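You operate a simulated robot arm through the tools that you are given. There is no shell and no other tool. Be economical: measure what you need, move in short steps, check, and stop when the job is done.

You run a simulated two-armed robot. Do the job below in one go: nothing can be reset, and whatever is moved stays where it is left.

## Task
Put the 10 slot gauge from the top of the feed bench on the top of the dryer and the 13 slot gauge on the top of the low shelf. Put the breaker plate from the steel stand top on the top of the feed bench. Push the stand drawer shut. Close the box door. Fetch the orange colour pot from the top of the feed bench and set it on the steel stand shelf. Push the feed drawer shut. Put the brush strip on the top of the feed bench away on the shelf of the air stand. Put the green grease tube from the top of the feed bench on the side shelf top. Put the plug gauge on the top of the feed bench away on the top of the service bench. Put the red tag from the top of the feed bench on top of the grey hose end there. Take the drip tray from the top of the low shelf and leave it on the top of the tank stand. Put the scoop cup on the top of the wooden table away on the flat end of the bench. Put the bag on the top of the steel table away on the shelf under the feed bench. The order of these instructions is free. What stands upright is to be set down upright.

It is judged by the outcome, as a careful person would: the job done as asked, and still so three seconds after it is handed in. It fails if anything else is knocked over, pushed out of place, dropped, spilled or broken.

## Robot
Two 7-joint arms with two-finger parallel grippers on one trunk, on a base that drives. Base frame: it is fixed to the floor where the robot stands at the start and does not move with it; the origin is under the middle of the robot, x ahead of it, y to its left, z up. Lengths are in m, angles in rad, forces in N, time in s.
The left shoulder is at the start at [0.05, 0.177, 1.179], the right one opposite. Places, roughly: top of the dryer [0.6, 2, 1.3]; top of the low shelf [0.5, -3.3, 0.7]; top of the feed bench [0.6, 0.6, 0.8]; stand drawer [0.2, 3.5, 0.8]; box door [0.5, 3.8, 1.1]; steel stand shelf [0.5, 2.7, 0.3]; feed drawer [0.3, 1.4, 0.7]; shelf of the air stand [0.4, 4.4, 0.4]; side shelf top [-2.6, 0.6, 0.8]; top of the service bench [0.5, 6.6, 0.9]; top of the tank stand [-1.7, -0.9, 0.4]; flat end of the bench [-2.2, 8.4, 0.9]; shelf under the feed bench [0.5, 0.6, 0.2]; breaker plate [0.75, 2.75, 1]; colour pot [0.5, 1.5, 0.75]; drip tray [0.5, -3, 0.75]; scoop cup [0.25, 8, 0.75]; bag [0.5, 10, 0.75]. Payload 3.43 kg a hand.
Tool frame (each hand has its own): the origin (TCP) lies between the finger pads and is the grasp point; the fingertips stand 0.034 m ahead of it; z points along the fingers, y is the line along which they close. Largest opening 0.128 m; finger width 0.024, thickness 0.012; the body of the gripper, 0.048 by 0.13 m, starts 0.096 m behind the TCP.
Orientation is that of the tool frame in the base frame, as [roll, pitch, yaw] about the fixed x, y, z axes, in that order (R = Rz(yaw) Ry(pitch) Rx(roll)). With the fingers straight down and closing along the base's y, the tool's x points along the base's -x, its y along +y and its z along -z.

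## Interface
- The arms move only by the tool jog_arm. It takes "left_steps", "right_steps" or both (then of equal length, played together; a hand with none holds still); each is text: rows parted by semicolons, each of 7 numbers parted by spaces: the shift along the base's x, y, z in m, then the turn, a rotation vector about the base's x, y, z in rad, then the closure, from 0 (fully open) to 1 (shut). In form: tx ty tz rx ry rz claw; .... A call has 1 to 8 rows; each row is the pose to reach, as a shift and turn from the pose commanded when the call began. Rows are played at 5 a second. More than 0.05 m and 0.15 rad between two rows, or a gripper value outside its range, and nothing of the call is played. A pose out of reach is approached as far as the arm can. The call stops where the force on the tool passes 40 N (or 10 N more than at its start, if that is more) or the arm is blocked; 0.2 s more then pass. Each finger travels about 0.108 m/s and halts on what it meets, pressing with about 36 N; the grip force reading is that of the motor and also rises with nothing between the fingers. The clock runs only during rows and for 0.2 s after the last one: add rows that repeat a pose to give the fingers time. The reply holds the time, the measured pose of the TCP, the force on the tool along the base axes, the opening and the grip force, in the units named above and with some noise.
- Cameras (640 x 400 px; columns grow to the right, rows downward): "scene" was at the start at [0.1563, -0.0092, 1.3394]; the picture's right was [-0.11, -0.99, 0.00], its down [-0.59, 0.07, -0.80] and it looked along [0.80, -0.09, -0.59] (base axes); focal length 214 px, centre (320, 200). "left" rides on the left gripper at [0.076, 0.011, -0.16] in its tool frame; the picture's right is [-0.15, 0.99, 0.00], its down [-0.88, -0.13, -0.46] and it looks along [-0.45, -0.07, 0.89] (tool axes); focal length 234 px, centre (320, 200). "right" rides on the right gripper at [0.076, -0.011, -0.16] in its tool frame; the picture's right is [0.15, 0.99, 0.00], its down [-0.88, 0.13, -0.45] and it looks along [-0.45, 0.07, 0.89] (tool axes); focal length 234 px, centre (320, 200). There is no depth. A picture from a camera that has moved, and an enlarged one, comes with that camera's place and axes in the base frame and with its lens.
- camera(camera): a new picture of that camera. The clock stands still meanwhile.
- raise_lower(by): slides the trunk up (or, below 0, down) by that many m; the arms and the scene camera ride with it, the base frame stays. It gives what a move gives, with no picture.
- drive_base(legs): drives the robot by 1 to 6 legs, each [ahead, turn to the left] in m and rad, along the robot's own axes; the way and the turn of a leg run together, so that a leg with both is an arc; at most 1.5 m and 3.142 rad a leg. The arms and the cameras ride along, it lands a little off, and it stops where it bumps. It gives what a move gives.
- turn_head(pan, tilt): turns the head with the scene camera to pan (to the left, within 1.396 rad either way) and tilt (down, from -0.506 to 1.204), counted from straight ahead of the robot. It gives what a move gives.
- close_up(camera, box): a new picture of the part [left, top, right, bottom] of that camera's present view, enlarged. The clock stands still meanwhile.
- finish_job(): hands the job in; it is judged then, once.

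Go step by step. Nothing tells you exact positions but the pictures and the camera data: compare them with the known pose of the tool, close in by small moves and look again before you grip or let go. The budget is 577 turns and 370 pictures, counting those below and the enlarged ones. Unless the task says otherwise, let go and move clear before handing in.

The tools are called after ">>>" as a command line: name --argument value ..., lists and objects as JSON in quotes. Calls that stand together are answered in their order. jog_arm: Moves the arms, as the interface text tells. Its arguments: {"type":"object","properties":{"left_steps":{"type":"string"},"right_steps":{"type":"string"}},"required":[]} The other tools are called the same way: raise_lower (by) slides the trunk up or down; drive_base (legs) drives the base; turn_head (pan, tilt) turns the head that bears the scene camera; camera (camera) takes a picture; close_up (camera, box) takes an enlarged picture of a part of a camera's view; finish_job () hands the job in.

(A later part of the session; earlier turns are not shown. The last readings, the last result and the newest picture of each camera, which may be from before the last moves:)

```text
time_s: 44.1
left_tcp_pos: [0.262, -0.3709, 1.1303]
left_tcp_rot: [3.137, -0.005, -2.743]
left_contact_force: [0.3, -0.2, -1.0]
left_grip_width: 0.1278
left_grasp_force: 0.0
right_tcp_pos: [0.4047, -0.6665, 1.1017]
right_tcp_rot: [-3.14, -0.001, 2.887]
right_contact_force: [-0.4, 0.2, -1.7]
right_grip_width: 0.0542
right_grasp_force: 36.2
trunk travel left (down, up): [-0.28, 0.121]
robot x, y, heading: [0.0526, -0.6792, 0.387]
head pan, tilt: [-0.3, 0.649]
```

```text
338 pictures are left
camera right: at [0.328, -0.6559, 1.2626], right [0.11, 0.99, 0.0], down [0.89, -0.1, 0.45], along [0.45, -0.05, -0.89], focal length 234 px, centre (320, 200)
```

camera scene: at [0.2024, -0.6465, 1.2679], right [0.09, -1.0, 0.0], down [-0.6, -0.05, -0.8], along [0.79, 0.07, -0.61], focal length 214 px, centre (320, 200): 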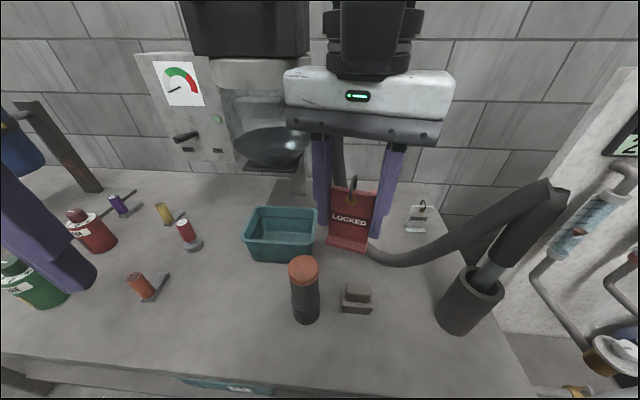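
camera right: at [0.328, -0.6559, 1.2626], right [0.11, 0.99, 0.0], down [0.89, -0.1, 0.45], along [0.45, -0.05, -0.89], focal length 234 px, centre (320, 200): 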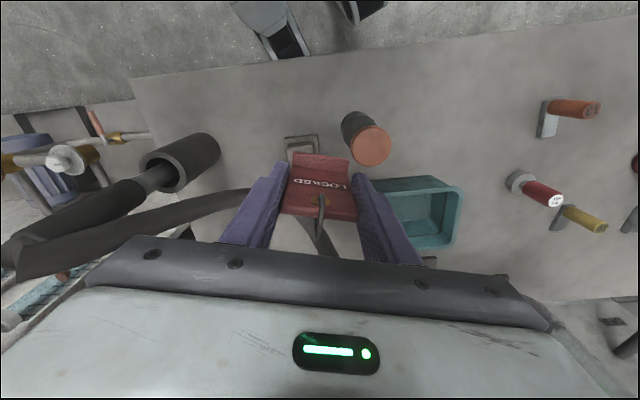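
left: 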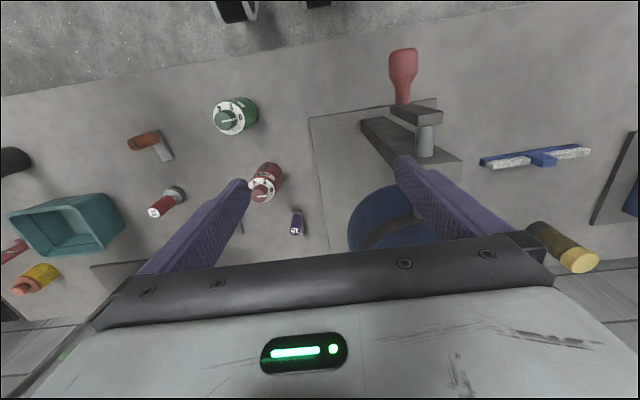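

The hose-end top is at about (0.412,-0.600,0.963). I'll move over it and lower to just above touch.

>>> jog_arm --right_steps "0.006 0.035 0 0 0 0 0.75; 0.013 0.066 0 0 0 0 0.75; 0.013 0.066 -0.04 0 0 0 0.75; 0.013 0.066 -0.075 0 0 0 0.75"

>>> camera --camera "scene"

>>> camera --camera "right"

```text
time_s: 45.1
left_tcp_pos: [0.2611, -0.3722, 1.1314]
left_tcp_rot: [3.137, -0.002, -2.742]
left_contact_force: [0.3, -0.4, -0.4]
left_grip_width: 0.1282
left_grasp_force: 0.1
right_tcp_pos: [0.422, -0.6491, 1.0753]
right_tcp_rot: [-3.141, -0.001, 2.89]
right_contact_force: [-0.3, -0.7, -0.4]
right_grip_width: 0.0545
right_grasp_force: 36.1
right hand out of reach, approached as far as the arm can: row 1, 2, 3, 4
trunk travel left (down, up): [-0.28, 0.121]
robot x, y, heading: [0.0481, -0.6817, 0.384]
head pan, tilt: [-0.3, 0.649]
```

```text
337 pictures are left
camera scene: at [0.2014, -0.647, 1.2681], right [0.09, -1.0, 0.0], down [-0.6, -0.05, -0.8], along [0.79, 0.07, -0.6], focal length 214 px, centre (320, 200)
```

scene: 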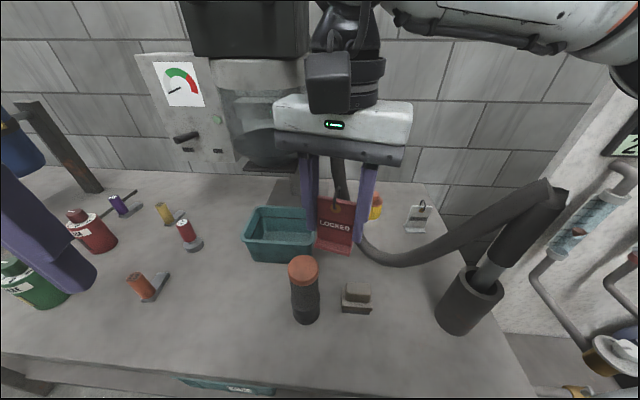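

```text
336 pictures are left
camera right: at [0.344, -0.6393, 1.2354], right [0.11, 0.99, 0.0], down [0.89, -0.09, 0.46], along [0.45, -0.05, -0.89], focal length 234 px, centre (320, 200)
```

right: 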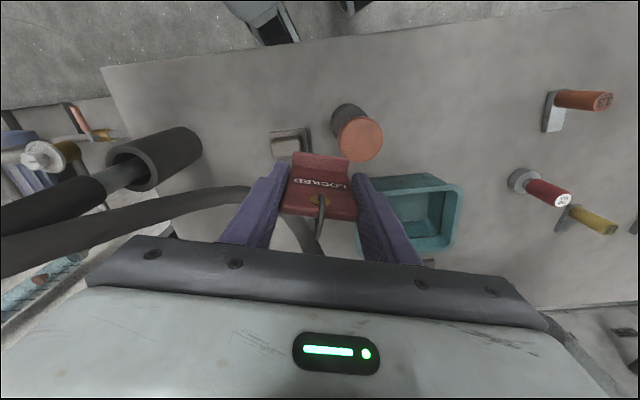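

The right hand can't cross toward my centre line, so I'll turn the base further left and then correct with the arm.

>>> drive_base --legs '[[0, 0.3]]'

>>> turn_head --pan -0.6 --tilt 0.65

```text
time_s: 46.5
left_tcp_pos: [0.1588, -0.3234, 1.1297]
left_tcp_rot: [3.137, -0.004, -2.443]
left_contact_force: [-0.1, 0.1, -0.1]
left_grip_width: 0.1279
left_grasp_force: 0.1
right_tcp_pos: [0.3932, -0.5406, 1.0761]
right_tcp_rot: [3.141, 0.001, -3.093]
right_contact_force: [-0.3, 0.4, -1.7]
right_grip_width: 0.0541
right_grasp_force: 36.1
trunk travel left (down, up): [-0.28, 0.121]
robot x, y, heading: [0.0503, -0.6871, 0.693]
head pan, tilt: [-0.3, 0.649]
```

```text
time_s: 47.3
left_tcp_pos: [0.1601, -0.3243, 1.1311]
left_tcp_rot: [3.137, -0.004, -2.441]
left_contact_force: [0.3, -0.2, 0.5]
left_grip_width: 0.1284
left_grasp_force: 0.0
right_tcp_pos: [0.3959, -0.5409, 1.0766]
right_tcp_rot: [3.141, 0.002, -3.093]
right_contact_force: [0.9, 1.0, -0.9]
right_grip_width: 0.0542
right_grasp_force: 36.4
trunk travel left (down, up): [-0.28, 0.121]
robot x, y, heading: [0.0485, -0.6794, 0.691]
head pan, tilt: [-0.6, 0.649]
```

>>> jog_arm --right_steps "0.011 -0.03 0 0 0 0 0.75; 0.022 -0.059 0 0 0 0 0.75; 0.022 -0.059 -0.03 0 0 0 0.75; 0.022 -0.059 -0.045 0 0 0 0.75"

>>> close_up --camera "scene" --box '[220, 160, 420, 330]'

>>> camera --camera "right"

```text
time_s: 48.3
left_tcp_pos: [0.1587, -0.3253, 1.1307]
left_tcp_rot: [3.137, -0.003, -2.442]
left_contact_force: [-0.4, -0.5, 0.3]
left_grip_width: 0.1277
left_grasp_force: 0.1
right_tcp_pos: [0.4159, -0.6009, 1.0325]
right_tcp_rot: [3.139, 0.002, -3.094]
right_contact_force: [0.6, -1.3, 8.4]
right_grip_width: 0.0544
right_grasp_force: 36.3
trunk travel left (down, up): [-0.28, 0.121]
robot x, y, heading: [0.0484, -0.6834, 0.694]
head pan, tilt: [-0.6, 0.649]
```

```text
2.35 times, centred on (320, 245) of scene
camera zoom: at [0.1898, -0.6296, 1.2685], right [0.09, -1.0, 0.0], down [-0.6, -0.05, -0.8], along [0.79, 0.07, -0.6], focal length 505 px, centre (320, 94)
```

zoom: 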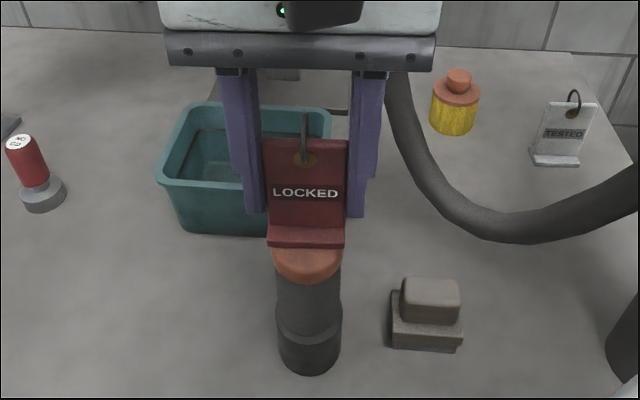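

```text
334 pictures are left
camera right: at [0.339, -0.6141, 1.1922], right [-0.19, 0.98, 0.0], down [0.87, 0.17, 0.46], along [0.45, 0.09, -0.89], focal length 234 px, centre (320, 200)
```

right: 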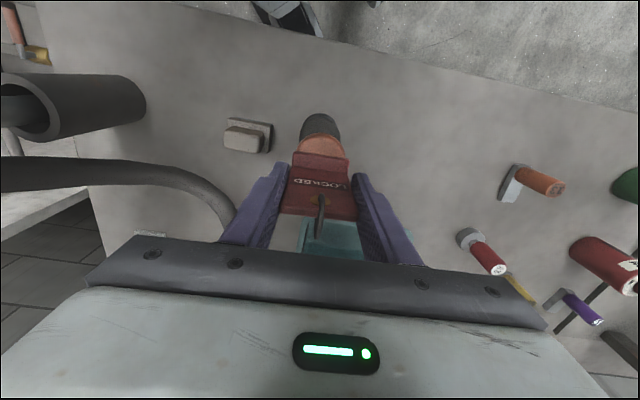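

It already touches the cap; the tag is centred sideways but about 1 cm too far back. I'll lift slightly, shift 1 cm toward me, and set down again.

>>> jog_arm --right_steps "0 0 0.01 0 0 0 0.75; -0.011 -0.001 0.01 0 0 0 0.75; -0.011 -0.001 0.003 0 0 0 0.75; -0.011 -0.001 0.0 0 0 0 0.75"

>>> camera --camera "right"

>>> close_up --camera "scene" --box '[260, 220, 380, 320]'

```text
time_s: 49.3
left_tcp_pos: [0.1586, -0.324, 1.1322]
left_tcp_rot: [3.136, -0.004, -2.442]
left_contact_force: [-0.5, 0.2, -0.3]
left_grip_width: 0.1279
left_grasp_force: 0.1
right_tcp_pos: [0.4057, -0.6015, 1.0315]
right_tcp_rot: [3.137, 0.005, -3.094]
right_contact_force: [1.6, -3.1, 18.6]
right_grip_width: 0.0542
right_grasp_force: 35.8
trunk travel left (down, up): [-0.28, 0.121]
robot x, y, heading: [0.0499, -0.6799, 0.69]
head pan, tilt: [-0.6, 0.649]
```

```text
333 pictures are left
camera right: at [0.3283, -0.6146, 1.1921], right [-0.19, 0.98, 0.0], down [0.87, 0.17, 0.46], along [0.45, 0.09, -0.89], focal length 234 px, centre (320, 200)
```

right: 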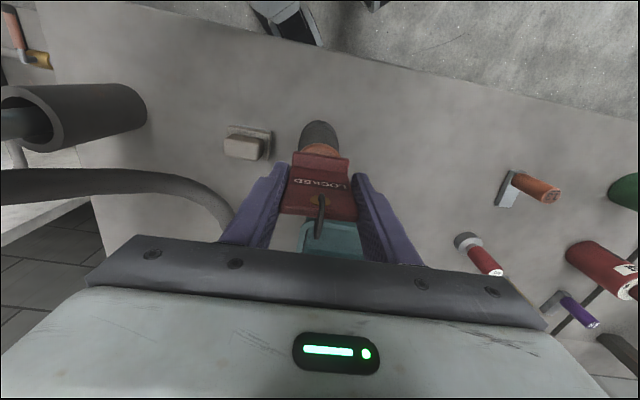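

```text
4.00 times, centred on (320, 270) of scene
camera zoom: at [0.1896, -0.6297, 1.2687], right [0.09, -1.0, 0.0], down [-0.6, -0.05, -0.8], along [0.79, 0.07, -0.6], focal length 858 px, centre (320, -80)
```

zoom: 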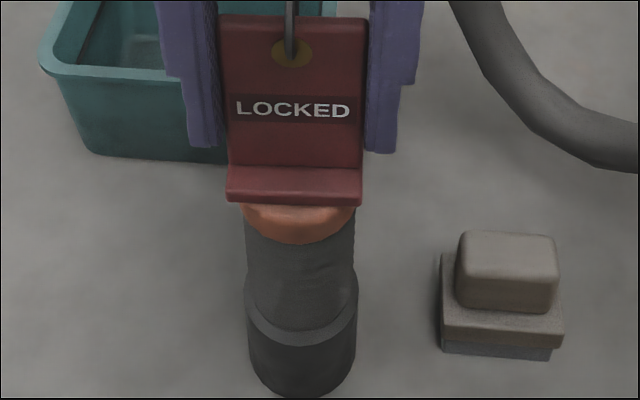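

Well centred on the cap. I'll ease the pressure and open the fingers, then rise.

>>> jog_arm --right_steps "0 0 0.001 0 0 0 0.75; 0 0 0.001 0 0 0 0.55; 0 0 0.001 0 0 0 0.45; 0 0 0.001 0 0 0 0.4; 0 0 0.03 0 0 0 0.4; 0 0 0.07 0 0 0 0.4; 0 0 0.11 0 0 0 0.4"

>>> camera --camera "scene"

```text
time_s: 50.9
left_tcp_pos: [0.1592, -0.3242, 1.1289]
left_tcp_rot: [3.136, -0.005, -2.441]
left_contact_force: [-0.4, 0.2, -0.1]
left_grip_width: 0.1279
left_grasp_force: 0.1
right_tcp_pos: [0.4041, -0.6029, 1.1404]
right_tcp_rot: [3.141, 0.0, -3.091]
right_contact_force: [-0.3, 0.7, 0.0]
right_grip_width: 0.077
right_grasp_force: 0.1
trunk travel left (down, up): [-0.28, 0.121]
robot x, y, heading: [0.0517, -0.6862, 0.692]
head pan, tilt: [-0.6, 0.649]
```

```text
331 pictures are left
camera scene: at [0.19, -0.6291, 1.2682], right [0.09, -1.0, 0.0], down [-0.6, -0.05, -0.8], along [0.79, 0.07, -0.6], focal length 214 px, centre (320, 200)
```

scene: 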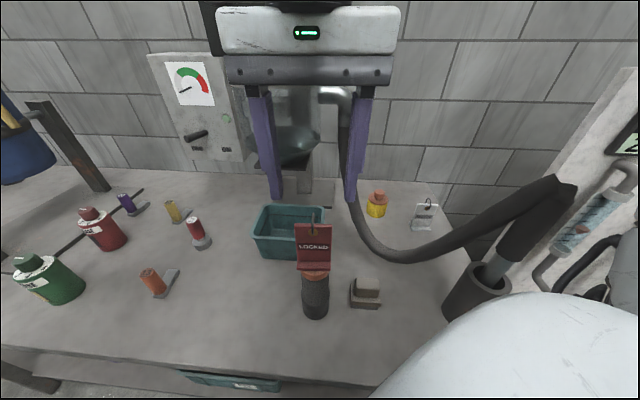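

The tag stands on the hose end. Next I'll drive to y≈-0.05 facing the bench, where the 13 gauge lies for the right hand and the green tube for the left.

>>> drive_base --legs '[[-0.1, 0], [0, 0.879], [0.69, 0], [0, -1.571]]'

>>> turn_head --pan -0.2 --tilt 0.8

>>> camera --camera "scene"

>>> camera --camera "right"

```text
time_s: 61.6
left_tcp_pos: [0.2923, 0.1497, 1.1298]
left_tcp_rot: [3.137, -0.003, 3.13]
left_contact_force: [-0.3, -1.0, -0.7]
left_grip_width: 0.128
left_grasp_force: 0.0
right_tcp_pos: [0.2975, -0.2197, 1.1407]
right_tcp_rot: [-3.141, 0.0, 2.478]
right_contact_force: [-0.3, 0.4, 0.1]
right_grip_width: 0.077
right_grasp_force: 0.0
trunk travel left (down, up): [-0.28, 0.121]
robot x, y, heading: [-0.0199, -0.0509, -0.017]
head pan, tilt: [-0.6, 0.649]
```

```text
time_s: 62.4
left_tcp_pos: [0.2917, 0.1496, 1.1306]
left_tcp_rot: [3.137, -0.003, 3.133]
left_contact_force: [-0.8, -0.3, -0.1]
left_grip_width: 0.1278
left_grasp_force: 0.0
right_tcp_pos: [0.2971, -0.2209, 1.1395]
right_tcp_rot: [-3.142, 0.002, 2.48]
right_contact_force: [0.0, -0.7, 1.1]
right_grip_width: 0.0769
right_grasp_force: 0.0
trunk travel left (down, up): [-0.28, 0.121]
robot x, y, heading: [-0.0233, -0.0508, -0.026]
head pan, tilt: [-0.201, 0.799]
```

```text
330 pictures are left
camera scene: at [0.1247, -0.0692, 1.2556], right [-0.22, -0.98, 0.0], down [-0.7, 0.16, -0.7], along [0.68, -0.15, -0.72], focal length 214 px, centre (320, 200)
```

scene: 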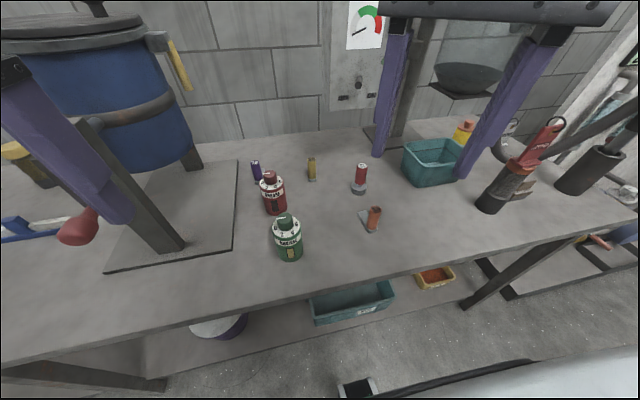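

```text
329 pictures are left
camera right: at [0.2292, -0.1812, 1.3006], right [0.49, 0.87, 0.0], down [0.77, -0.44, 0.46], along [0.4, -0.22, -0.89], focal length 234 px, centre (320, 200)
```

right: 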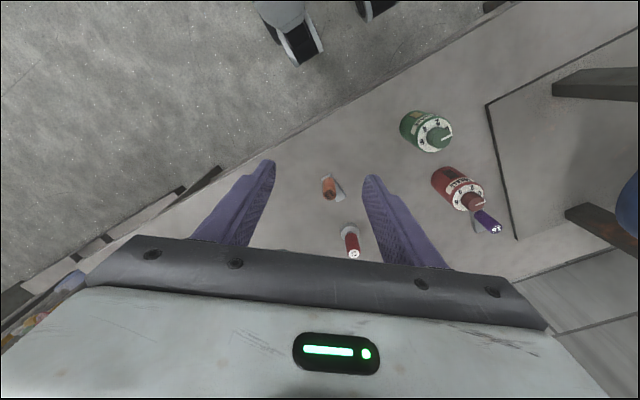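

I'll bring the right hand above the 13 gauge with the fingers closing along y and look closely.

>>> jog_arm --right_steps "0.03 -0.01 0 0 0 0.13 0.4; 0.06 -0.02 -0.02 0 0 0.26 0.4; 0.09 -0.03 -0.05 0 0 0.39 0.4; 0.105 -0.041 -0.08 0 0 0.52 0.4; 0.105 -0.041 -0.1 0 0 0.64 0.4"

>>> close_up --camera "right" --box '[200, 100, 440, 260]'

>>> close_up --camera "scene" --box '[240, 140, 440, 270]'

```text
time_s: 63.6
left_tcp_pos: [0.2935, 0.1503, 1.1314]
left_tcp_rot: [3.137, -0.004, 3.13]
left_contact_force: [1.1, 0.1, -0.3]
left_grip_width: 0.1279
left_grasp_force: 0.0
right_tcp_pos: [0.3999, -0.2606, 1.0402]
right_tcp_rot: [-3.141, 0.001, 3.123]
right_contact_force: [-0.2, -0.4, -0.1]
right_grip_width: 0.0769
right_grasp_force: 0.1
trunk travel left (down, up): [-0.28, 0.121]
robot x, y, heading: [-0.0239, -0.0496, -0.023]
head pan, tilt: [-0.201, 0.799]
```

```text
2.50 times, centred on (320, 180) of right
camera zoom: at [0.324, -0.2694, 1.2004], right [-0.13, 0.99, 0.0], down [0.88, 0.11, 0.46], along [0.45, 0.06, -0.89], focal length 585 px, centre (320, 250)
```

zoom: 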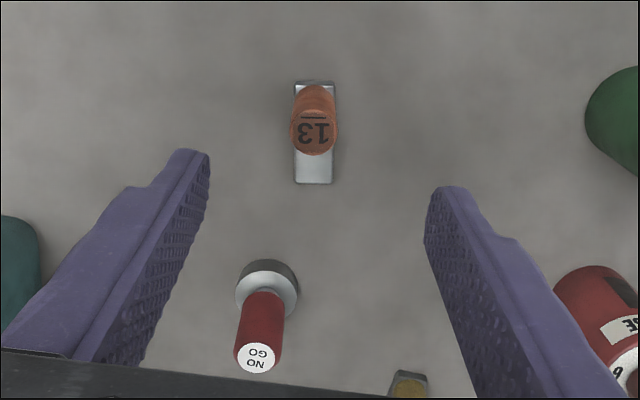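

```text
3.08 times, centred on (340, 205) of scene
camera zoom: at [0.1249, -0.0692, 1.2556], right [-0.22, -0.98, 0.0], down [-0.7, 0.16, -0.7], along [0.68, -0.15, -0.72], focal length 660 px, centre (258, 185)
```

zoom: 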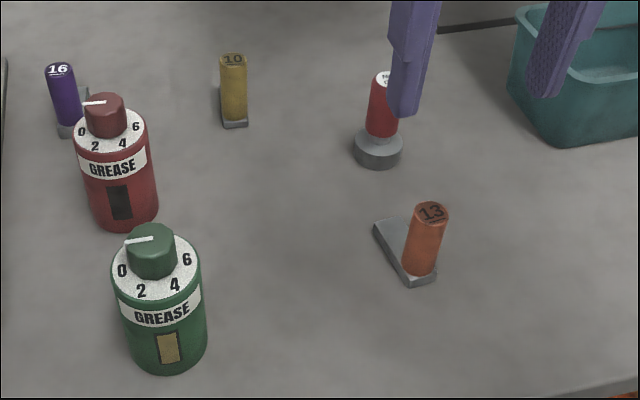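

The 13 gauge's handle stands at about (0.404,-0.261), right below the hand. I'll descend and grip the handle.

>>> jog_arm --right_steps "0.004 0 -0.04 0 0 0 0.4; 0.004 0 -0.08 0 0 0 0.4; 0.004 0 -0.12 0 0 0 0.4; 0.004 0 -0.155 0 0 0 0.4; 0.004 0 -0.155 0 0 0 0.7; 0.004 0 -0.155 0 0 0 0.9; 0.004 0 -0.155 0 0 0 0.9"

>>> camera --camera "right"

```text
time_s: 65.2
left_tcp_pos: [0.2931, 0.1498, 1.1304]
left_tcp_rot: [3.134, -0.004, 3.133]
left_contact_force: [0.2, 0.0, -1.3]
left_grip_width: 0.1282
left_grasp_force: 0.0
right_tcp_pos: [0.4049, -0.2607, 0.8875]
right_tcp_rot: [-3.141, 0.001, 3.121]
right_contact_force: [-0.6, -0.6, 0.5]
right_grip_width: 0.0246
right_grasp_force: 35.8
trunk travel left (down, up): [-0.28, 0.121]
robot x, y, heading: [-0.0259, -0.0497, -0.02]
head pan, tilt: [-0.201, 0.799]
```

```text
326 pictures are left
camera right: at [0.3274, -0.2686, 1.0471], right [-0.13, 0.99, 0.0], down [0.88, 0.11, 0.46], along [0.45, 0.06, -0.89], focal length 234 px, centre (320, 200)
```

right: 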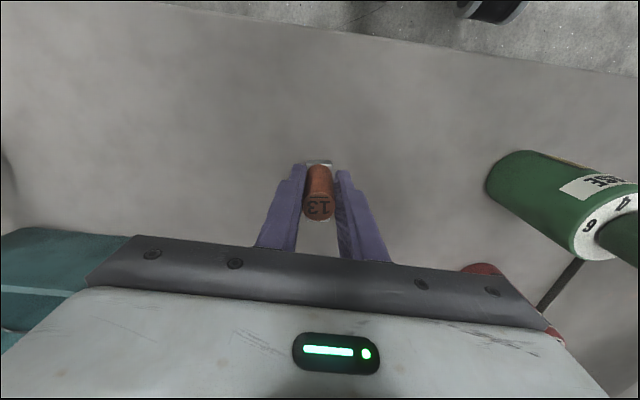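

Gripped at 2.5 cm. I'll lift it, then turn the base right to bring the green grease tube before the left hand.

>>> jog_arm --right_steps "0 0 0.05 0 0 0 0.9; 0 0 0.1 0 0 0 0.9; 0 0 0.15 0 0 0 0.9; 0 0 0.2 0 0 0 0.9; -0.03 -0.02 0.23 0 0 0 0.9; -0.06 -0.05 0.25 0 0 0 0.9"

>>> drive_base --legs '[[0, -0.5]]'

>>> turn_head --pan 0.3 --tilt 0.8

>>> camera --camera "left"

>>> camera --camera "scene"

```text
time_s: 66.6
left_tcp_pos: [0.291, 0.1493, 1.131]
left_tcp_rot: [3.138, -0.004, 3.131]
left_contact_force: [-0.1, -0.1, 0.0]
left_grip_width: 0.1281
left_grasp_force: 0.0
right_tcp_pos: [0.3446, -0.3123, 1.1363]
right_tcp_rot: [3.139, 0.003, 3.119]
right_contact_force: [-0.8, 0.6, -0.6]
right_grip_width: 0.0247
right_grasp_force: 36.1
trunk travel left (down, up): [-0.28, 0.121]
robot x, y, heading: [-0.0241, -0.0494, -0.021]
head pan, tilt: [-0.201, 0.799]
```

```text
time_s: 68.5
left_tcp_pos: [0.3498, -0.0268, 1.1312]
left_tcp_rot: [3.137, -0.004, 2.628]
left_contact_force: [-0.7, -0.2, 0.4]
left_grip_width: 0.1281
left_grasp_force: 0.0
right_tcp_pos: [0.1747, -0.4573, 1.1371]
right_tcp_rot: [3.141, 0.003, 2.616]
right_contact_force: [0.2, -0.1, -1.3]
right_grip_width: 0.0245
right_grasp_force: 36.1
trunk travel left (down, up): [-0.28, 0.121]
robot x, y, heading: [-0.0271, -0.0492, -0.522]
head pan, tilt: [-0.201, 0.799]
```

```text
time_s: 69.4
left_tcp_pos: [0.3498, -0.0268, 1.1303]
left_tcp_rot: [3.135, -0.004, 2.627]
left_contact_force: [0.3, -0.6, -1.0]
left_grip_width: 0.1279
left_grasp_force: 0.0
right_tcp_pos: [0.1736, -0.4588, 1.1361]
right_tcp_rot: [-3.141, 0.002, 2.617]
right_contact_force: [0.2, -0.2, -1.2]
right_grip_width: 0.0246
right_grasp_force: 36.1
trunk travel left (down, up): [-0.28, 0.121]
robot x, y, heading: [-0.0252, -0.0496, -0.522]
head pan, tilt: [0.3, 0.799]
```

```text
325 pictures are left
camera left: at [0.2892, 0.0191, 1.2912], right [0.61, 0.79, 0.0], down [0.7, -0.55, 0.45], along [0.36, -0.27, -0.89], focal length 234 px, centre (320, 200)
```

left: 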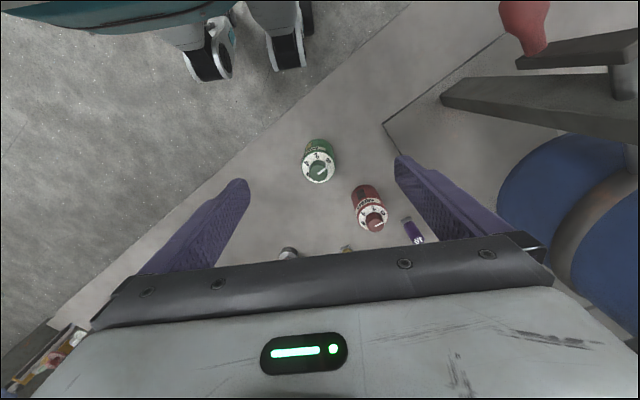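

```text
324 pictures are left
camera scene: at [0.1154, -0.1031, 1.2555], right [-0.22, -0.97, 0.0], down [-0.7, 0.16, -0.7], along [0.68, -0.15, -0.72], focal length 214 px, centre (320, 200)
```

scene: 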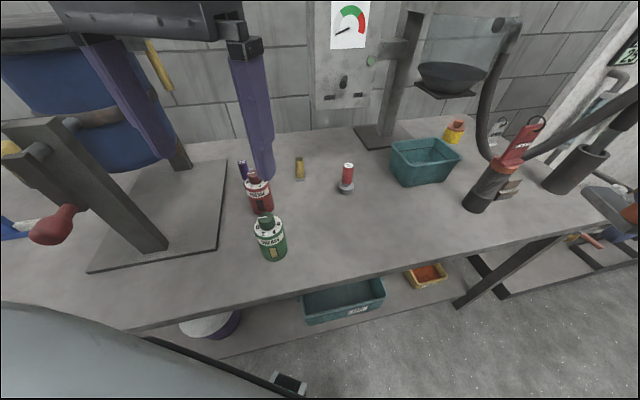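

The green tube stands at about (0.385,-0.055). I'll move the left hand above it and check.

>>> jog_arm --left_steps "0.02 -0.015 -0.03 0 0 0 0.2; 0.035 -0.028 -0.07 0 0 0 0.2; 0.035 -0.028 -0.11 0 0 0 0.2; 0.035 -0.028 -0.13 0 0 0 0.2"

>>> camera --camera "left"

```text
time_s: 70.3
left_tcp_pos: [0.3831, -0.0578, 1.0875]
left_tcp_rot: [3.129, 0.239, 2.64]
left_contact_force: [0.5, 0.3, 0.2]
left_grip_width: 0.1025
left_grasp_force: 0.1
right_tcp_pos: [0.1565, -0.4568, 1.1382]
right_tcp_rot: [3.134, 0.014, 2.618]
right_contact_force: [0.2, -0.3, -0.5]
right_grip_width: 0.0242
right_grasp_force: 35.4
trunk travel left (down, up): [-0.28, 0.121]
robot x, y, heading: [-0.022, -0.0477, -0.51]
head pan, tilt: [0.3, 0.799]
stopped in row 4 (left hand): the arm was blocked; the commanded pose is now the measured one
```

```text
323 pictures are left
camera left: at [0.2902, 0.0039, 1.2244], right [0.6, 0.8, 0.05], down [0.59, -0.48, 0.65], along [0.54, -0.36, -0.76], focal length 234 px, centre (320, 200)
```

left: 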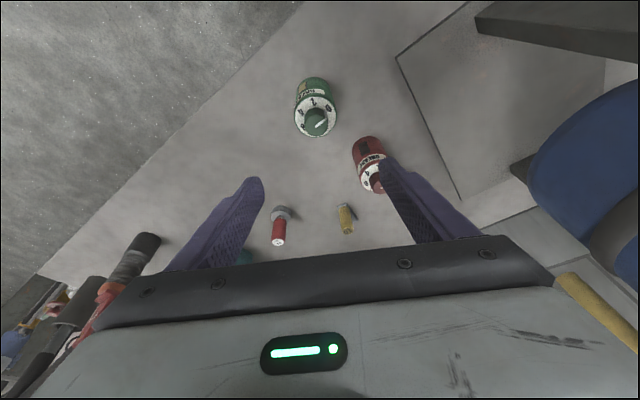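

Something blocked the left arm. I'll look where the arm and its surroundings are.

>>> camera --camera "scene"

>>> turn_head --pan 1.2 --tilt 0.3

>>> camera --camera "scene"

```text
322 pictures are left
camera scene: at [0.098, -0.0992, 1.2581], right [-0.21, -0.98, 0.0], down [-0.69, 0.15, -0.71], along [0.69, -0.15, -0.7], focal length 214 px, centre (320, 200)
```

scene: 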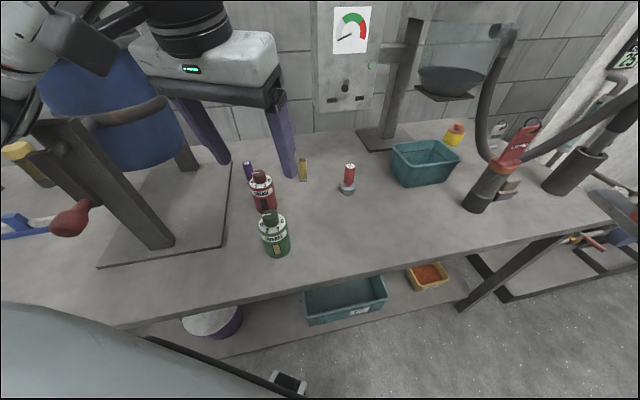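

```text
time_s: 71.5
left_tcp_pos: [0.3833, -0.0574, 1.0878]
left_tcp_rot: [3.13, 0.237, 2.64]
left_contact_force: [0.2, 0.3, -0.1]
left_grip_width: 0.1023
left_grasp_force: 0.0
right_tcp_pos: [0.1571, -0.4567, 1.1404]
right_tcp_rot: [3.132, 0.019, 2.615]
right_contact_force: [0.2, -0.2, -0.7]
right_grip_width: 0.0243
right_grasp_force: 35.8
trunk travel left (down, up): [-0.28, 0.121]
robot x, y, heading: [-0.0214, -0.0486, -0.518]
head pan, tilt: [1.201, 0.3]
```

```text
321 pictures are left
camera scene: at [0.0894, -0.0223, 1.3027], right [0.63, -0.78, 0.01], down [-0.21, -0.19, -0.96], along [0.75, 0.6, -0.28], focal length 214 px, centre (320, 200)
```

scene: 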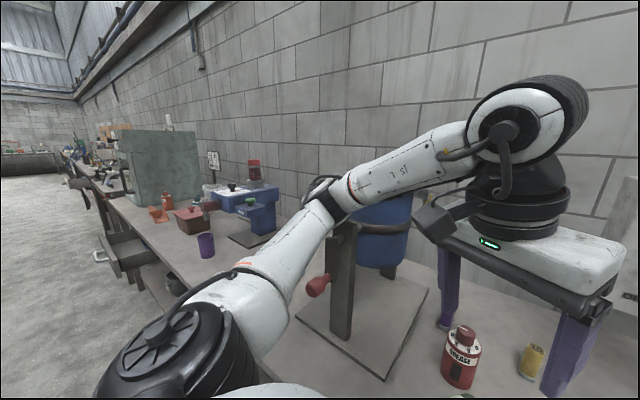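

The left elbow is resting against the lever machine's post. I'll undo that move, straighten the tool, and drive to a spot farther right so the elbow stays clear.

>>> jog_arm --left_steps "0 0 0.03 0 0 0 0.2; -0.01 0.01 0.05 0.05 0.1 0 0.2; -0.03 0.02 0.08 0.115 0.21 0 0.2; -0.035 0.03 0.11 0.115 0.21 0 0.2; -0.06 0.03 0.12 0.115 0.21 0 0.2"

>>> camera --camera "scene"

```text
time_s: 72.8
left_tcp_pos: [0.3362, -0.0287, 1.1901]
left_tcp_rot: [3.138, -0.044, 2.638]
left_contact_force: [-0.3, -0.5, 0.5]
left_grip_width: 0.1025
left_grasp_force: 0.2
right_tcp_pos: [0.1718, -0.4567, 1.1357]
right_tcp_rot: [3.14, -0.001, 2.616]
right_contact_force: [0.5, 0.2, -1.4]
right_grip_width: 0.0244
right_grasp_force: 36.3
trunk travel left (down, up): [-0.28, 0.121]
robot x, y, heading: [-0.0187, -0.0486, -0.52]
head pan, tilt: [1.201, 0.3]
```

```text
320 pictures are left
camera scene: at [0.1095, -0.0245, 1.2999], right [0.63, -0.78, 0.0], down [-0.23, -0.19, -0.96], along [0.74, 0.6, -0.3], focal length 214 px, centre (320, 200)
```

scene: 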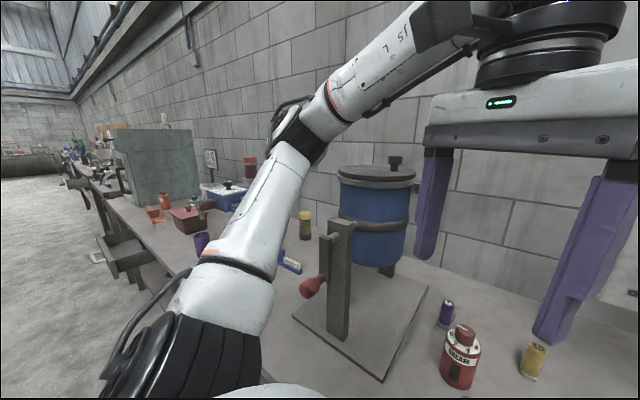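

>>> jog_arm --left_steps "0 0 0 -0.021 -0.039 0 0.2; 0 0 0 -0.021 -0.039 0 0.2; 0 0 0 -0.021 -0.039 0 0.2; 0 0 0 -0.021 -0.039 0 0.2" --right_steps "-0.026 0.015 0.02 0 0 0 0.9; -0.052 0.03 0.04 0 0 0 0.9; -0.078 0.045 0.06 0 0 0 0.9; -0.104 0.06 0.08 0 0 0 0.9"

>>> drive_base --legs '[[0, -1.05], [0.33, 0], [0, 1.571]]'

>>> turn_head --pan 0.4 --tilt 0.6

>>> camera --camera "scene"

```text
time_s: 73.8
left_tcp_pos: [0.3368, -0.0285, 1.19]
left_tcp_rot: [3.14, 0.004, 2.638]
left_contact_force: [-0.7, 0.4, -0.7]
left_grip_width: 0.1024
left_grasp_force: 0.1
right_tcp_pos: [0.0693, -0.3975, 1.2187]
right_tcp_rot: [-3.14, 0.0, 2.616]
right_contact_force: [-0.3, 0.6, -0.9]
right_grip_width: 0.0243
right_grasp_force: 36.2
trunk travel left (down, up): [-0.28, 0.121]
robot x, y, heading: [-0.0238, -0.0502, -0.517]
head pan, tilt: [1.201, 0.3]
```

```text
time_s: 79.2
left_tcp_pos: [0.1973, -0.6577, 1.19]
left_tcp_rot: [3.133, 0.003, 1.663]
left_contact_force: [-0.4, 0.2, 0.2]
left_grip_width: 0.1025
left_grasp_force: 0.2
right_tcp_pos: [-0.2563, -0.6472, 1.216]
right_tcp_rot: [3.141, 0.0, 1.647]
right_contact_force: [0.2, -1.1, -1.4]
right_grip_width: 0.0242
right_grasp_force: 35.9
trunk travel left (down, up): [-0.28, 0.121]
robot x, y, heading: [-0.0179, -0.3737, -1.49]
head pan, tilt: [1.201, 0.3]
stopped in leg 3: the robot was blocked; the commanded pose is now the measured one
```

```text
time_s: 80.4
left_tcp_pos: [0.1983, -0.6587, 1.1901]
left_tcp_rot: [3.132, 0.002, 1.663]
left_contact_force: [-0.8, -0.6, -0.5]
left_grip_width: 0.1023
left_grasp_force: 0.1
right_tcp_pos: [-0.2553, -0.6481, 1.2163]
right_tcp_rot: [3.141, 0.001, 1.648]
right_contact_force: [0.1, 0.7, -1.1]
right_grip_width: 0.0243
right_grasp_force: 36.3
trunk travel left (down, up): [-0.28, 0.121]
robot x, y, heading: [-0.0222, -0.3737, -1.488]
head pan, tilt: [0.4, 0.6]
```

```text
319 pictures are left
camera scene: at [0.0253, -0.5211, 1.2725], right [-0.89, -0.46, 0.0], down [-0.26, 0.5, -0.83], along [0.38, -0.73, -0.56], focal length 214 px, centre (320, 200)
```

scene: 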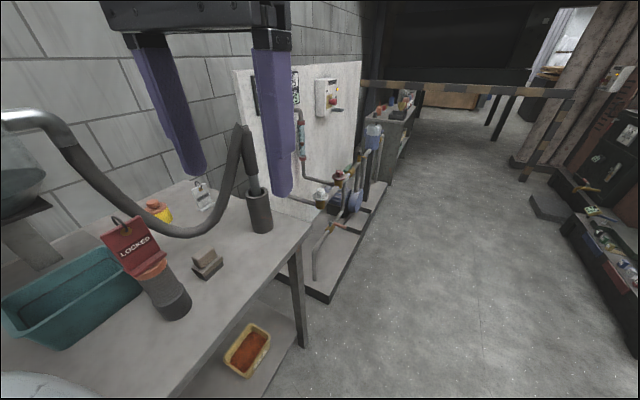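

Turning left is blocked after a little. I'll look left to see what touches.

>>> turn_head --pan 1.39 --tilt 0.5

>>> camera --camera "scene"

```text
time_s: 81.6
left_tcp_pos: [0.1981, -0.6596, 1.1902]
left_tcp_rot: [3.132, 0.002, 1.662]
left_contact_force: [0.4, 0.1, 1.0]
left_grip_width: 0.1024
left_grasp_force: 0.0
right_tcp_pos: [-0.2555, -0.6494, 1.217]
right_tcp_rot: [3.141, -0.001, 1.649]
right_contact_force: [0.3, 0.4, -0.6]
right_grip_width: 0.0243
right_grasp_force: 36.6
trunk travel left (down, up): [-0.28, 0.121]
robot x, y, heading: [-0.018, -0.371, -1.491]
head pan, tilt: [1.389, 0.499]
```

```text
318 pictures are left
camera scene: at [0.0748, -0.452, 1.2817], right [-0.1, -0.99, 0.0], down [-0.47, 0.05, -0.88], along [0.87, -0.09, -0.48], focal length 214 px, centre (320, 200)
```

scene: 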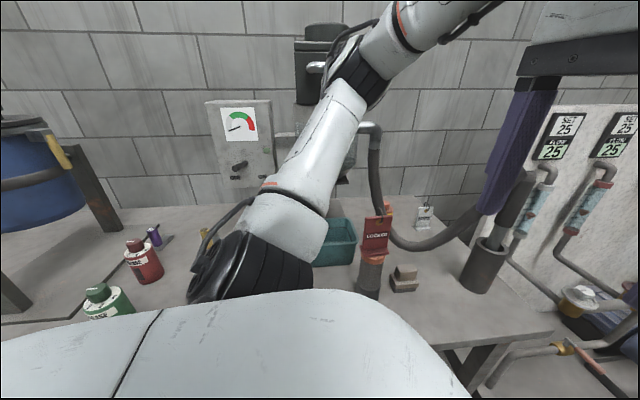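

The left elbow meets the hopper since it sticks out far to the side. I'll turn away from the bench, drive clear, turn around in the open and approach head-on.

>>> drive_base --legs '[[0, -1.65], [0.45, 0], [0, 3.14], [0.2, 0]]'

>>> turn_head --pan 0.2 --tilt 0.6

>>> camera --camera "scene"

```text
time_s: 96.8
left_tcp_pos: [0.0417, -0.2093, 1.1896]
left_tcp_rot: [3.134, 0.001, 3.083]
left_contact_force: [0.6, -0.8, 0.5]
left_grip_width: 0.1024
left_grasp_force: 0.0
right_tcp_pos: [-0.0374, -0.6554, 1.2174]
right_tcp_rot: [-3.14, -0.001, 3.065]
right_contact_force: [0.1, 0.5, -1.9]
right_grip_width: 0.024
right_grasp_force: 36.2
trunk travel left (down, up): [-0.28, 0.121]
robot x, y, heading: [-0.2729, -0.3832, -0.069]
head pan, tilt: [1.389, 0.499]
```

```text
time_s: 98.2
left_tcp_pos: [0.0416, -0.2078, 1.1896]
left_tcp_rot: [3.135, 0.003, 3.081]
left_contact_force: [0.2, -0.2, 0.0]
left_grip_width: 0.1025
left_grasp_force: 0.0
right_tcp_pos: [-0.0382, -0.6552, 1.2177]
right_tcp_rot: [-3.139, 0.0, 3.064]
right_contact_force: [-0.1, 0.5, -1.9]
right_grip_width: 0.0242
right_grasp_force: 35.7
trunk travel left (down, up): [-0.28, 0.121]
robot x, y, heading: [-0.2707, -0.3816, -0.071]
head pan, tilt: [0.201, 0.6]
```

```text
317 pictures are left
camera scene: at [-0.1171, -0.3746, 1.2724], right [0.13, -0.99, 0.0], down [-0.56, -0.07, -0.83], along [0.82, 0.11, -0.56], focal length 214 px, centre (320, 200)
```

scene: 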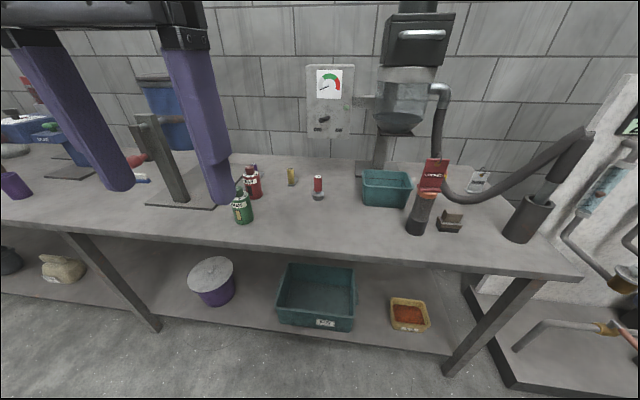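

Clear view now. I'll drive 0.2 m closer and reach the left hand over the green tube.

>>> drive_base --legs '[[0.2, 0.05]]'

>>> jog_arm --left_steps "0.03 0.03 -0.02 0 0 0.0 0.2; 0.06 0.06 -0.04 0 0 0 0.2; 0.09 0.09 -0.06 0 0 0 0.2; 0.12 0.12 -0.08 0 0 0 0.2; 0.14 0.15 -0.08 0 0 0 0.2"

>>> camera --camera "left"

>>> camera --camera "scene"

```text
time_s: 99.8
left_tcp_pos: [0.2321, -0.2023, 1.1898]
left_tcp_rot: [3.133, 0.001, 3.133]
left_contact_force: [0.1, 0.6, 0.0]
left_grip_width: 0.1025
left_grasp_force: 0.0
right_tcp_pos: [0.1752, -0.6531, 1.2172]
right_tcp_rot: [-3.14, 0.0, 3.117]
right_contact_force: [-0.1, 0.5, -0.8]
right_grip_width: 0.0244
right_grasp_force: 35.6
trunk travel left (down, up): [-0.28, 0.121]
robot x, y, heading: [-0.0714, -0.3877, -0.018]
head pan, tilt: [0.201, 0.6]
```

```text
time_s: 101.0
left_tcp_pos: [0.3736, -0.0499, 1.111]
left_tcp_rot: [3.133, 0.001, 3.132]
left_contact_force: [0.1, -0.3, -1.1]
left_grip_width: 0.1022
left_grasp_force: 0.0
right_tcp_pos: [0.1743, -0.6532, 1.2176]
right_tcp_rot: [-3.139, 0.0, 3.116]
right_contact_force: [-0.2, -0.3, -0.8]
right_grip_width: 0.0244
right_grasp_force: 35.9
trunk travel left (down, up): [-0.28, 0.121]
robot x, y, heading: [-0.0759, -0.3936, -0.02]
head pan, tilt: [0.201, 0.6]
```

```text
316 pictures are left
camera left: at [0.2973, -0.0383, 1.271], right [0.15, 0.99, 0.01], down [0.88, -0.14, 0.46], along [0.45, -0.06, -0.89], focal length 234 px, centre (320, 200)
```

left: 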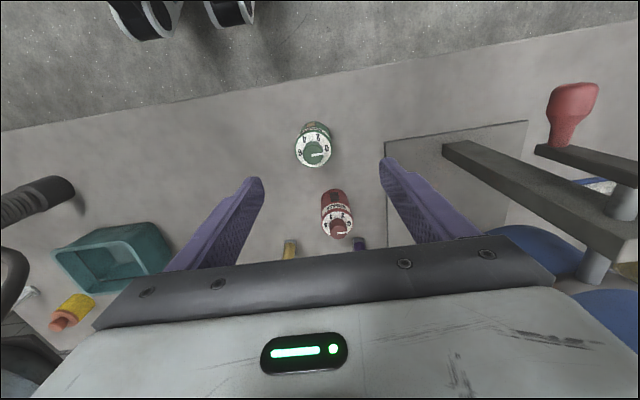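

```text
315 pictures are left
camera scene: at [0.0821, -0.3757, 1.2724], right [0.18, -0.98, 0.0], down [-0.56, -0.1, -0.82], along [0.81, 0.15, -0.57], focal length 214 px, centre (320, 200)
```

scene: 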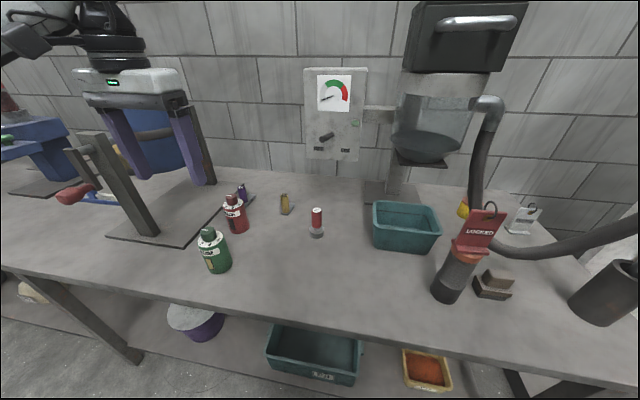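

I'll descend onto the green tube at (0.388,-0.058).

>>> jog_arm --left_steps "0.007 -0.004 -0.05 0 0 0 0.2; 0.014 -0.008 -0.1 0 0 0 0.2; 0.014 -0.008 -0.14 0 0 0 0.2; 0.014 -0.008 -0.18 0 0 0 0.2"

>>> camera --camera "left"

>>> close_up --camera "scene" --box '[60, 60, 320, 300]'

```text
refused: row 1 steps farther than a row can; nothing moved
```

```text
314 pictures are left
camera left: at [0.2973, -0.0383, 1.271], right [0.15, 0.99, 0.01], down [0.88, -0.14, 0.46], along [0.45, -0.06, -0.89], focal length 234 px, centre (320, 200)
```

left: 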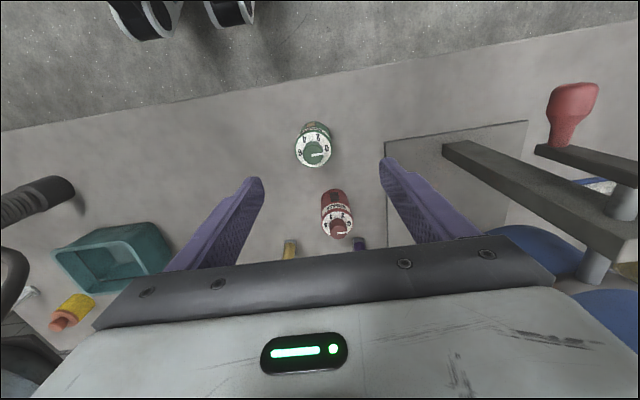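

```text
1.67 times, centred on (190, 180) of scene
camera zoom: at [0.0821, -0.3757, 1.2724], right [0.18, -0.98, 0.0], down [-0.56, -0.1, -0.82], along [0.81, 0.15, -0.57], focal length 358 px, centre (537, 233)
```

zoom: 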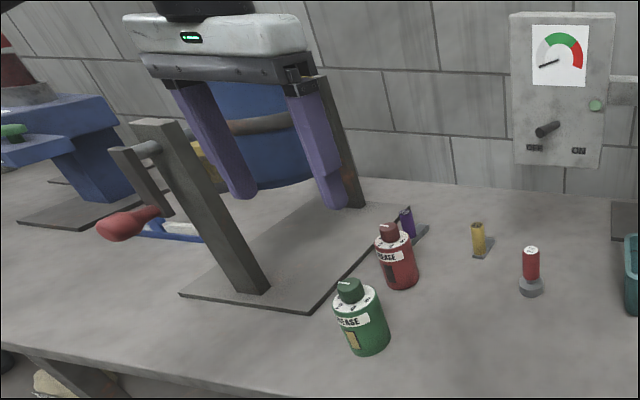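

>>> jog_arm --left_steps "0.007 -0.004 -0.04 0 0 0 0.2; 0.014 -0.008 -0.08 0 0 0 0.2; 0.014 -0.008 -0.12 0 0 0 0.2; 0.014 -0.008 -0.16 0 0 0 0.2;0.014 -0.008 -0.18 0 0 0 0.2"

>>> camera --camera "left"

```text
time_s: 102.2
left_tcp_pos: [0.3862, -0.0591, 0.93]
left_tcp_rot: [3.134, 0.003, 3.13]
left_contact_force: [-1.1, 0.8, -0.5]
left_grip_width: 0.1022
left_grasp_force: 0.0
right_tcp_pos: [0.174, -0.652, 1.2178]
right_tcp_rot: [-3.14, 0.0, 3.116]
right_contact_force: [0.5, -0.3, -2.4]
right_grip_width: 0.0243
right_grasp_force: 36.2
trunk travel left (down, up): [-0.28, 0.121]
robot x, y, heading: [-0.0767, -0.3909, -0.025]
head pan, tilt: [0.201, 0.6]
```

```text
312 pictures are left
camera left: at [0.3097, -0.0475, 1.0904], right [0.15, 0.99, 0.01], down [0.88, -0.14, 0.46], along [0.45, -0.06, -0.89], focal length 234 px, centre (320, 200)
```

left: 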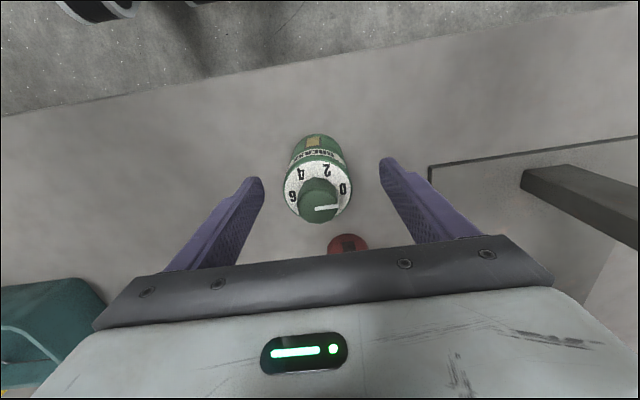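

Centred. Descend 4 cm and close.

>>> jog_arm --left_steps "0 0 -0.025 0 0 0 0.2; 0 0 -0.045 0 0 0 0.2; 0 0 -0.045 0 0 0 0.5; 0 0 -0.045 0 0 0 0.75; 0 0 -0.045 0 0 0 0.75; 0 0 -0.045 0 0 0 0.75"

```text
time_s: 103.6
left_tcp_pos: [0.3864, -0.0582, 0.8856]
left_tcp_rot: [3.134, 0.001, 3.133]
left_contact_force: [0.6, -1.1, 0.4]
left_grip_width: 0.057
left_grasp_force: 35.7
right_tcp_pos: [0.1746, -0.6522, 1.2172]
right_tcp_rot: [-3.139, -0.001, 3.118]
right_contact_force: [-0.3, -0.9, -1.8]
right_grip_width: 0.0242
right_grasp_force: 36.2
trunk travel left (down, up): [-0.28, 0.121]
robot x, y, heading: [-0.0745, -0.3881, -0.025]
head pan, tilt: [0.201, 0.6]
```

Gripped the green tube. I'll lift and retract it, back away from the bench, and turn to face -y to view the corridor.

>>> jog_arm --left_steps "0 0 0.045 0 0 0 0.75; 0 0 0.09 0 0 0 0.75; 0 0 0.135 0 0 0 0.75; 0 0 0.18 0 0 0 0.75; -0.04 -0.02 0.2 0 0 0 0.75; -0.08 -0.04 0.21 0 0 0 0.75; -0.12 -0.06 0.22 0 0 0 0.75; -0.16 -0.08 0.23 0 0 0 0.75"

>>> drive_base --legs '[[-0.4, 0], [0, -1.55]]'

>>> turn_head --pan 0 --tilt 0.3

>>> camera --camera "scene"

>>> turn_head --pan -1.1 --tilt 0.3

>>> camera --camera "scene"

```text
time_s: 105.4
left_tcp_pos: [0.2245, -0.1413, 1.1153]
left_tcp_rot: [3.135, 0.002, 3.135]
left_contact_force: [-0.4, -0.4, -1.3]
left_grip_width: 0.0572
left_grasp_force: 36.3
right_tcp_pos: [0.1748, -0.6522, 1.2186]
right_tcp_rot: [-3.141, -0.001, 3.116]
right_contact_force: [0.9, -0.7, -1.0]
right_grip_width: 0.0241
right_grasp_force: 36.1
trunk travel left (down, up): [-0.28, 0.121]
robot x, y, heading: [-0.0767, -0.3872, -0.017]
head pan, tilt: [0.201, 0.6]
```

```text
time_s: 111.7
left_tcp_pos: [-0.2218, -0.6782, 1.1144]
left_tcp_rot: [3.134, 0.002, 1.578]
left_contact_force: [0.5, 0.0, -1.8]
left_grip_width: 0.0572
left_grasp_force: 35.8
right_tcp_pos: [-0.734, -0.6359, 1.217]
right_tcp_rot: [-3.14, 0.0, 1.563]
right_contact_force: [0.3, 0.5, -2.3]
right_grip_width: 0.0243
right_grasp_force: 35.6
trunk travel left (down, up): [-0.28, 0.121]
robot x, y, heading: [-0.4815, -0.3833, -1.575]
head pan, tilt: [0.201, 0.6]
```

```text
time_s: 112.5
left_tcp_pos: [-0.2238, -0.6785, 1.1146]
left_tcp_rot: [3.135, 0.002, 1.577]
left_contact_force: [0.0, 0.0, -1.4]
left_grip_width: 0.057
left_grasp_force: 35.8
right_tcp_pos: [-0.7329, -0.6349, 1.2174]
right_tcp_rot: [-3.139, 0.001, 1.563]
right_contact_force: [0.3, 0.2, -1.8]
right_grip_width: 0.0242
right_grasp_force: 36.2
trunk travel left (down, up): [-0.28, 0.121]
robot x, y, heading: [-0.4788, -0.3817, -1.576]
head pan, tilt: [0.0, 0.3]
```

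```text
311 pictures are left
camera scene: at [-0.4781, -0.5452, 1.2998], right [-1.0, 0.0, 0.0], down [0.0, 0.3, -0.95], along [0.0, -0.95, -0.3], focal length 214 px, centre (320, 200)
```

scene: 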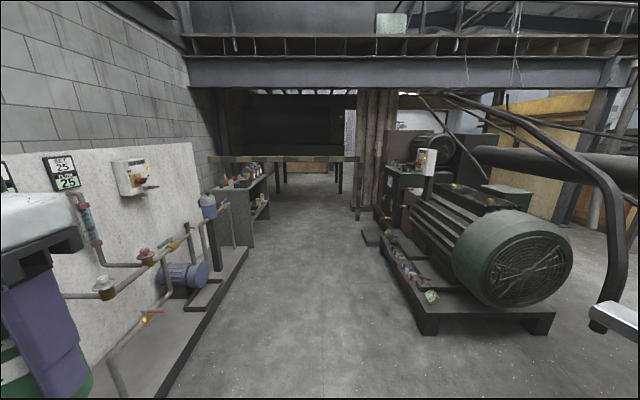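

```text
time_s: 113.8
left_tcp_pos: [-0.2229, -0.6796, 1.1145]
left_tcp_rot: [3.135, 0.002, 1.576]
left_contact_force: [-0.1, 1.1, -0.6]
left_grip_width: 0.0573
left_grasp_force: 36.0
right_tcp_pos: [-0.7342, -0.6357, 1.2178]
right_tcp_rot: [-3.14, 0.0, 1.562]
right_contact_force: [-0.7, 0.0, -1.3]
right_grip_width: 0.0242
right_grasp_force: 35.0
trunk travel left (down, up): [-0.28, 0.121]
robot x, y, heading: [-0.4771, -0.3805, -1.577]
head pan, tilt: [-1.1, 0.3]
```

```text
310 pictures are left
camera scene: at [-0.561, -0.4938, 1.2999], right [-0.45, 0.89, 0.0], down [0.26, 0.13, -0.96], along [-0.85, -0.43, -0.3], focal length 214 px, centre (320, 200)
```

scene: 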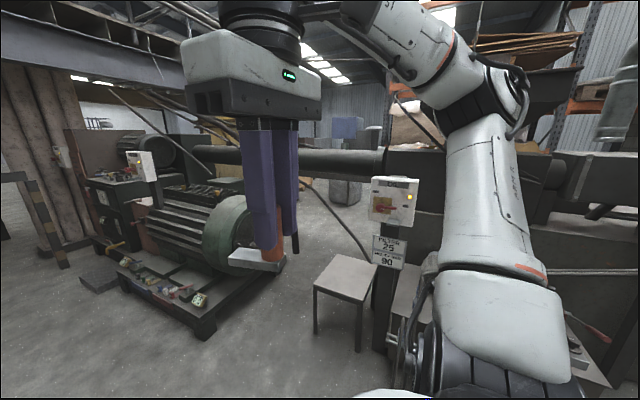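

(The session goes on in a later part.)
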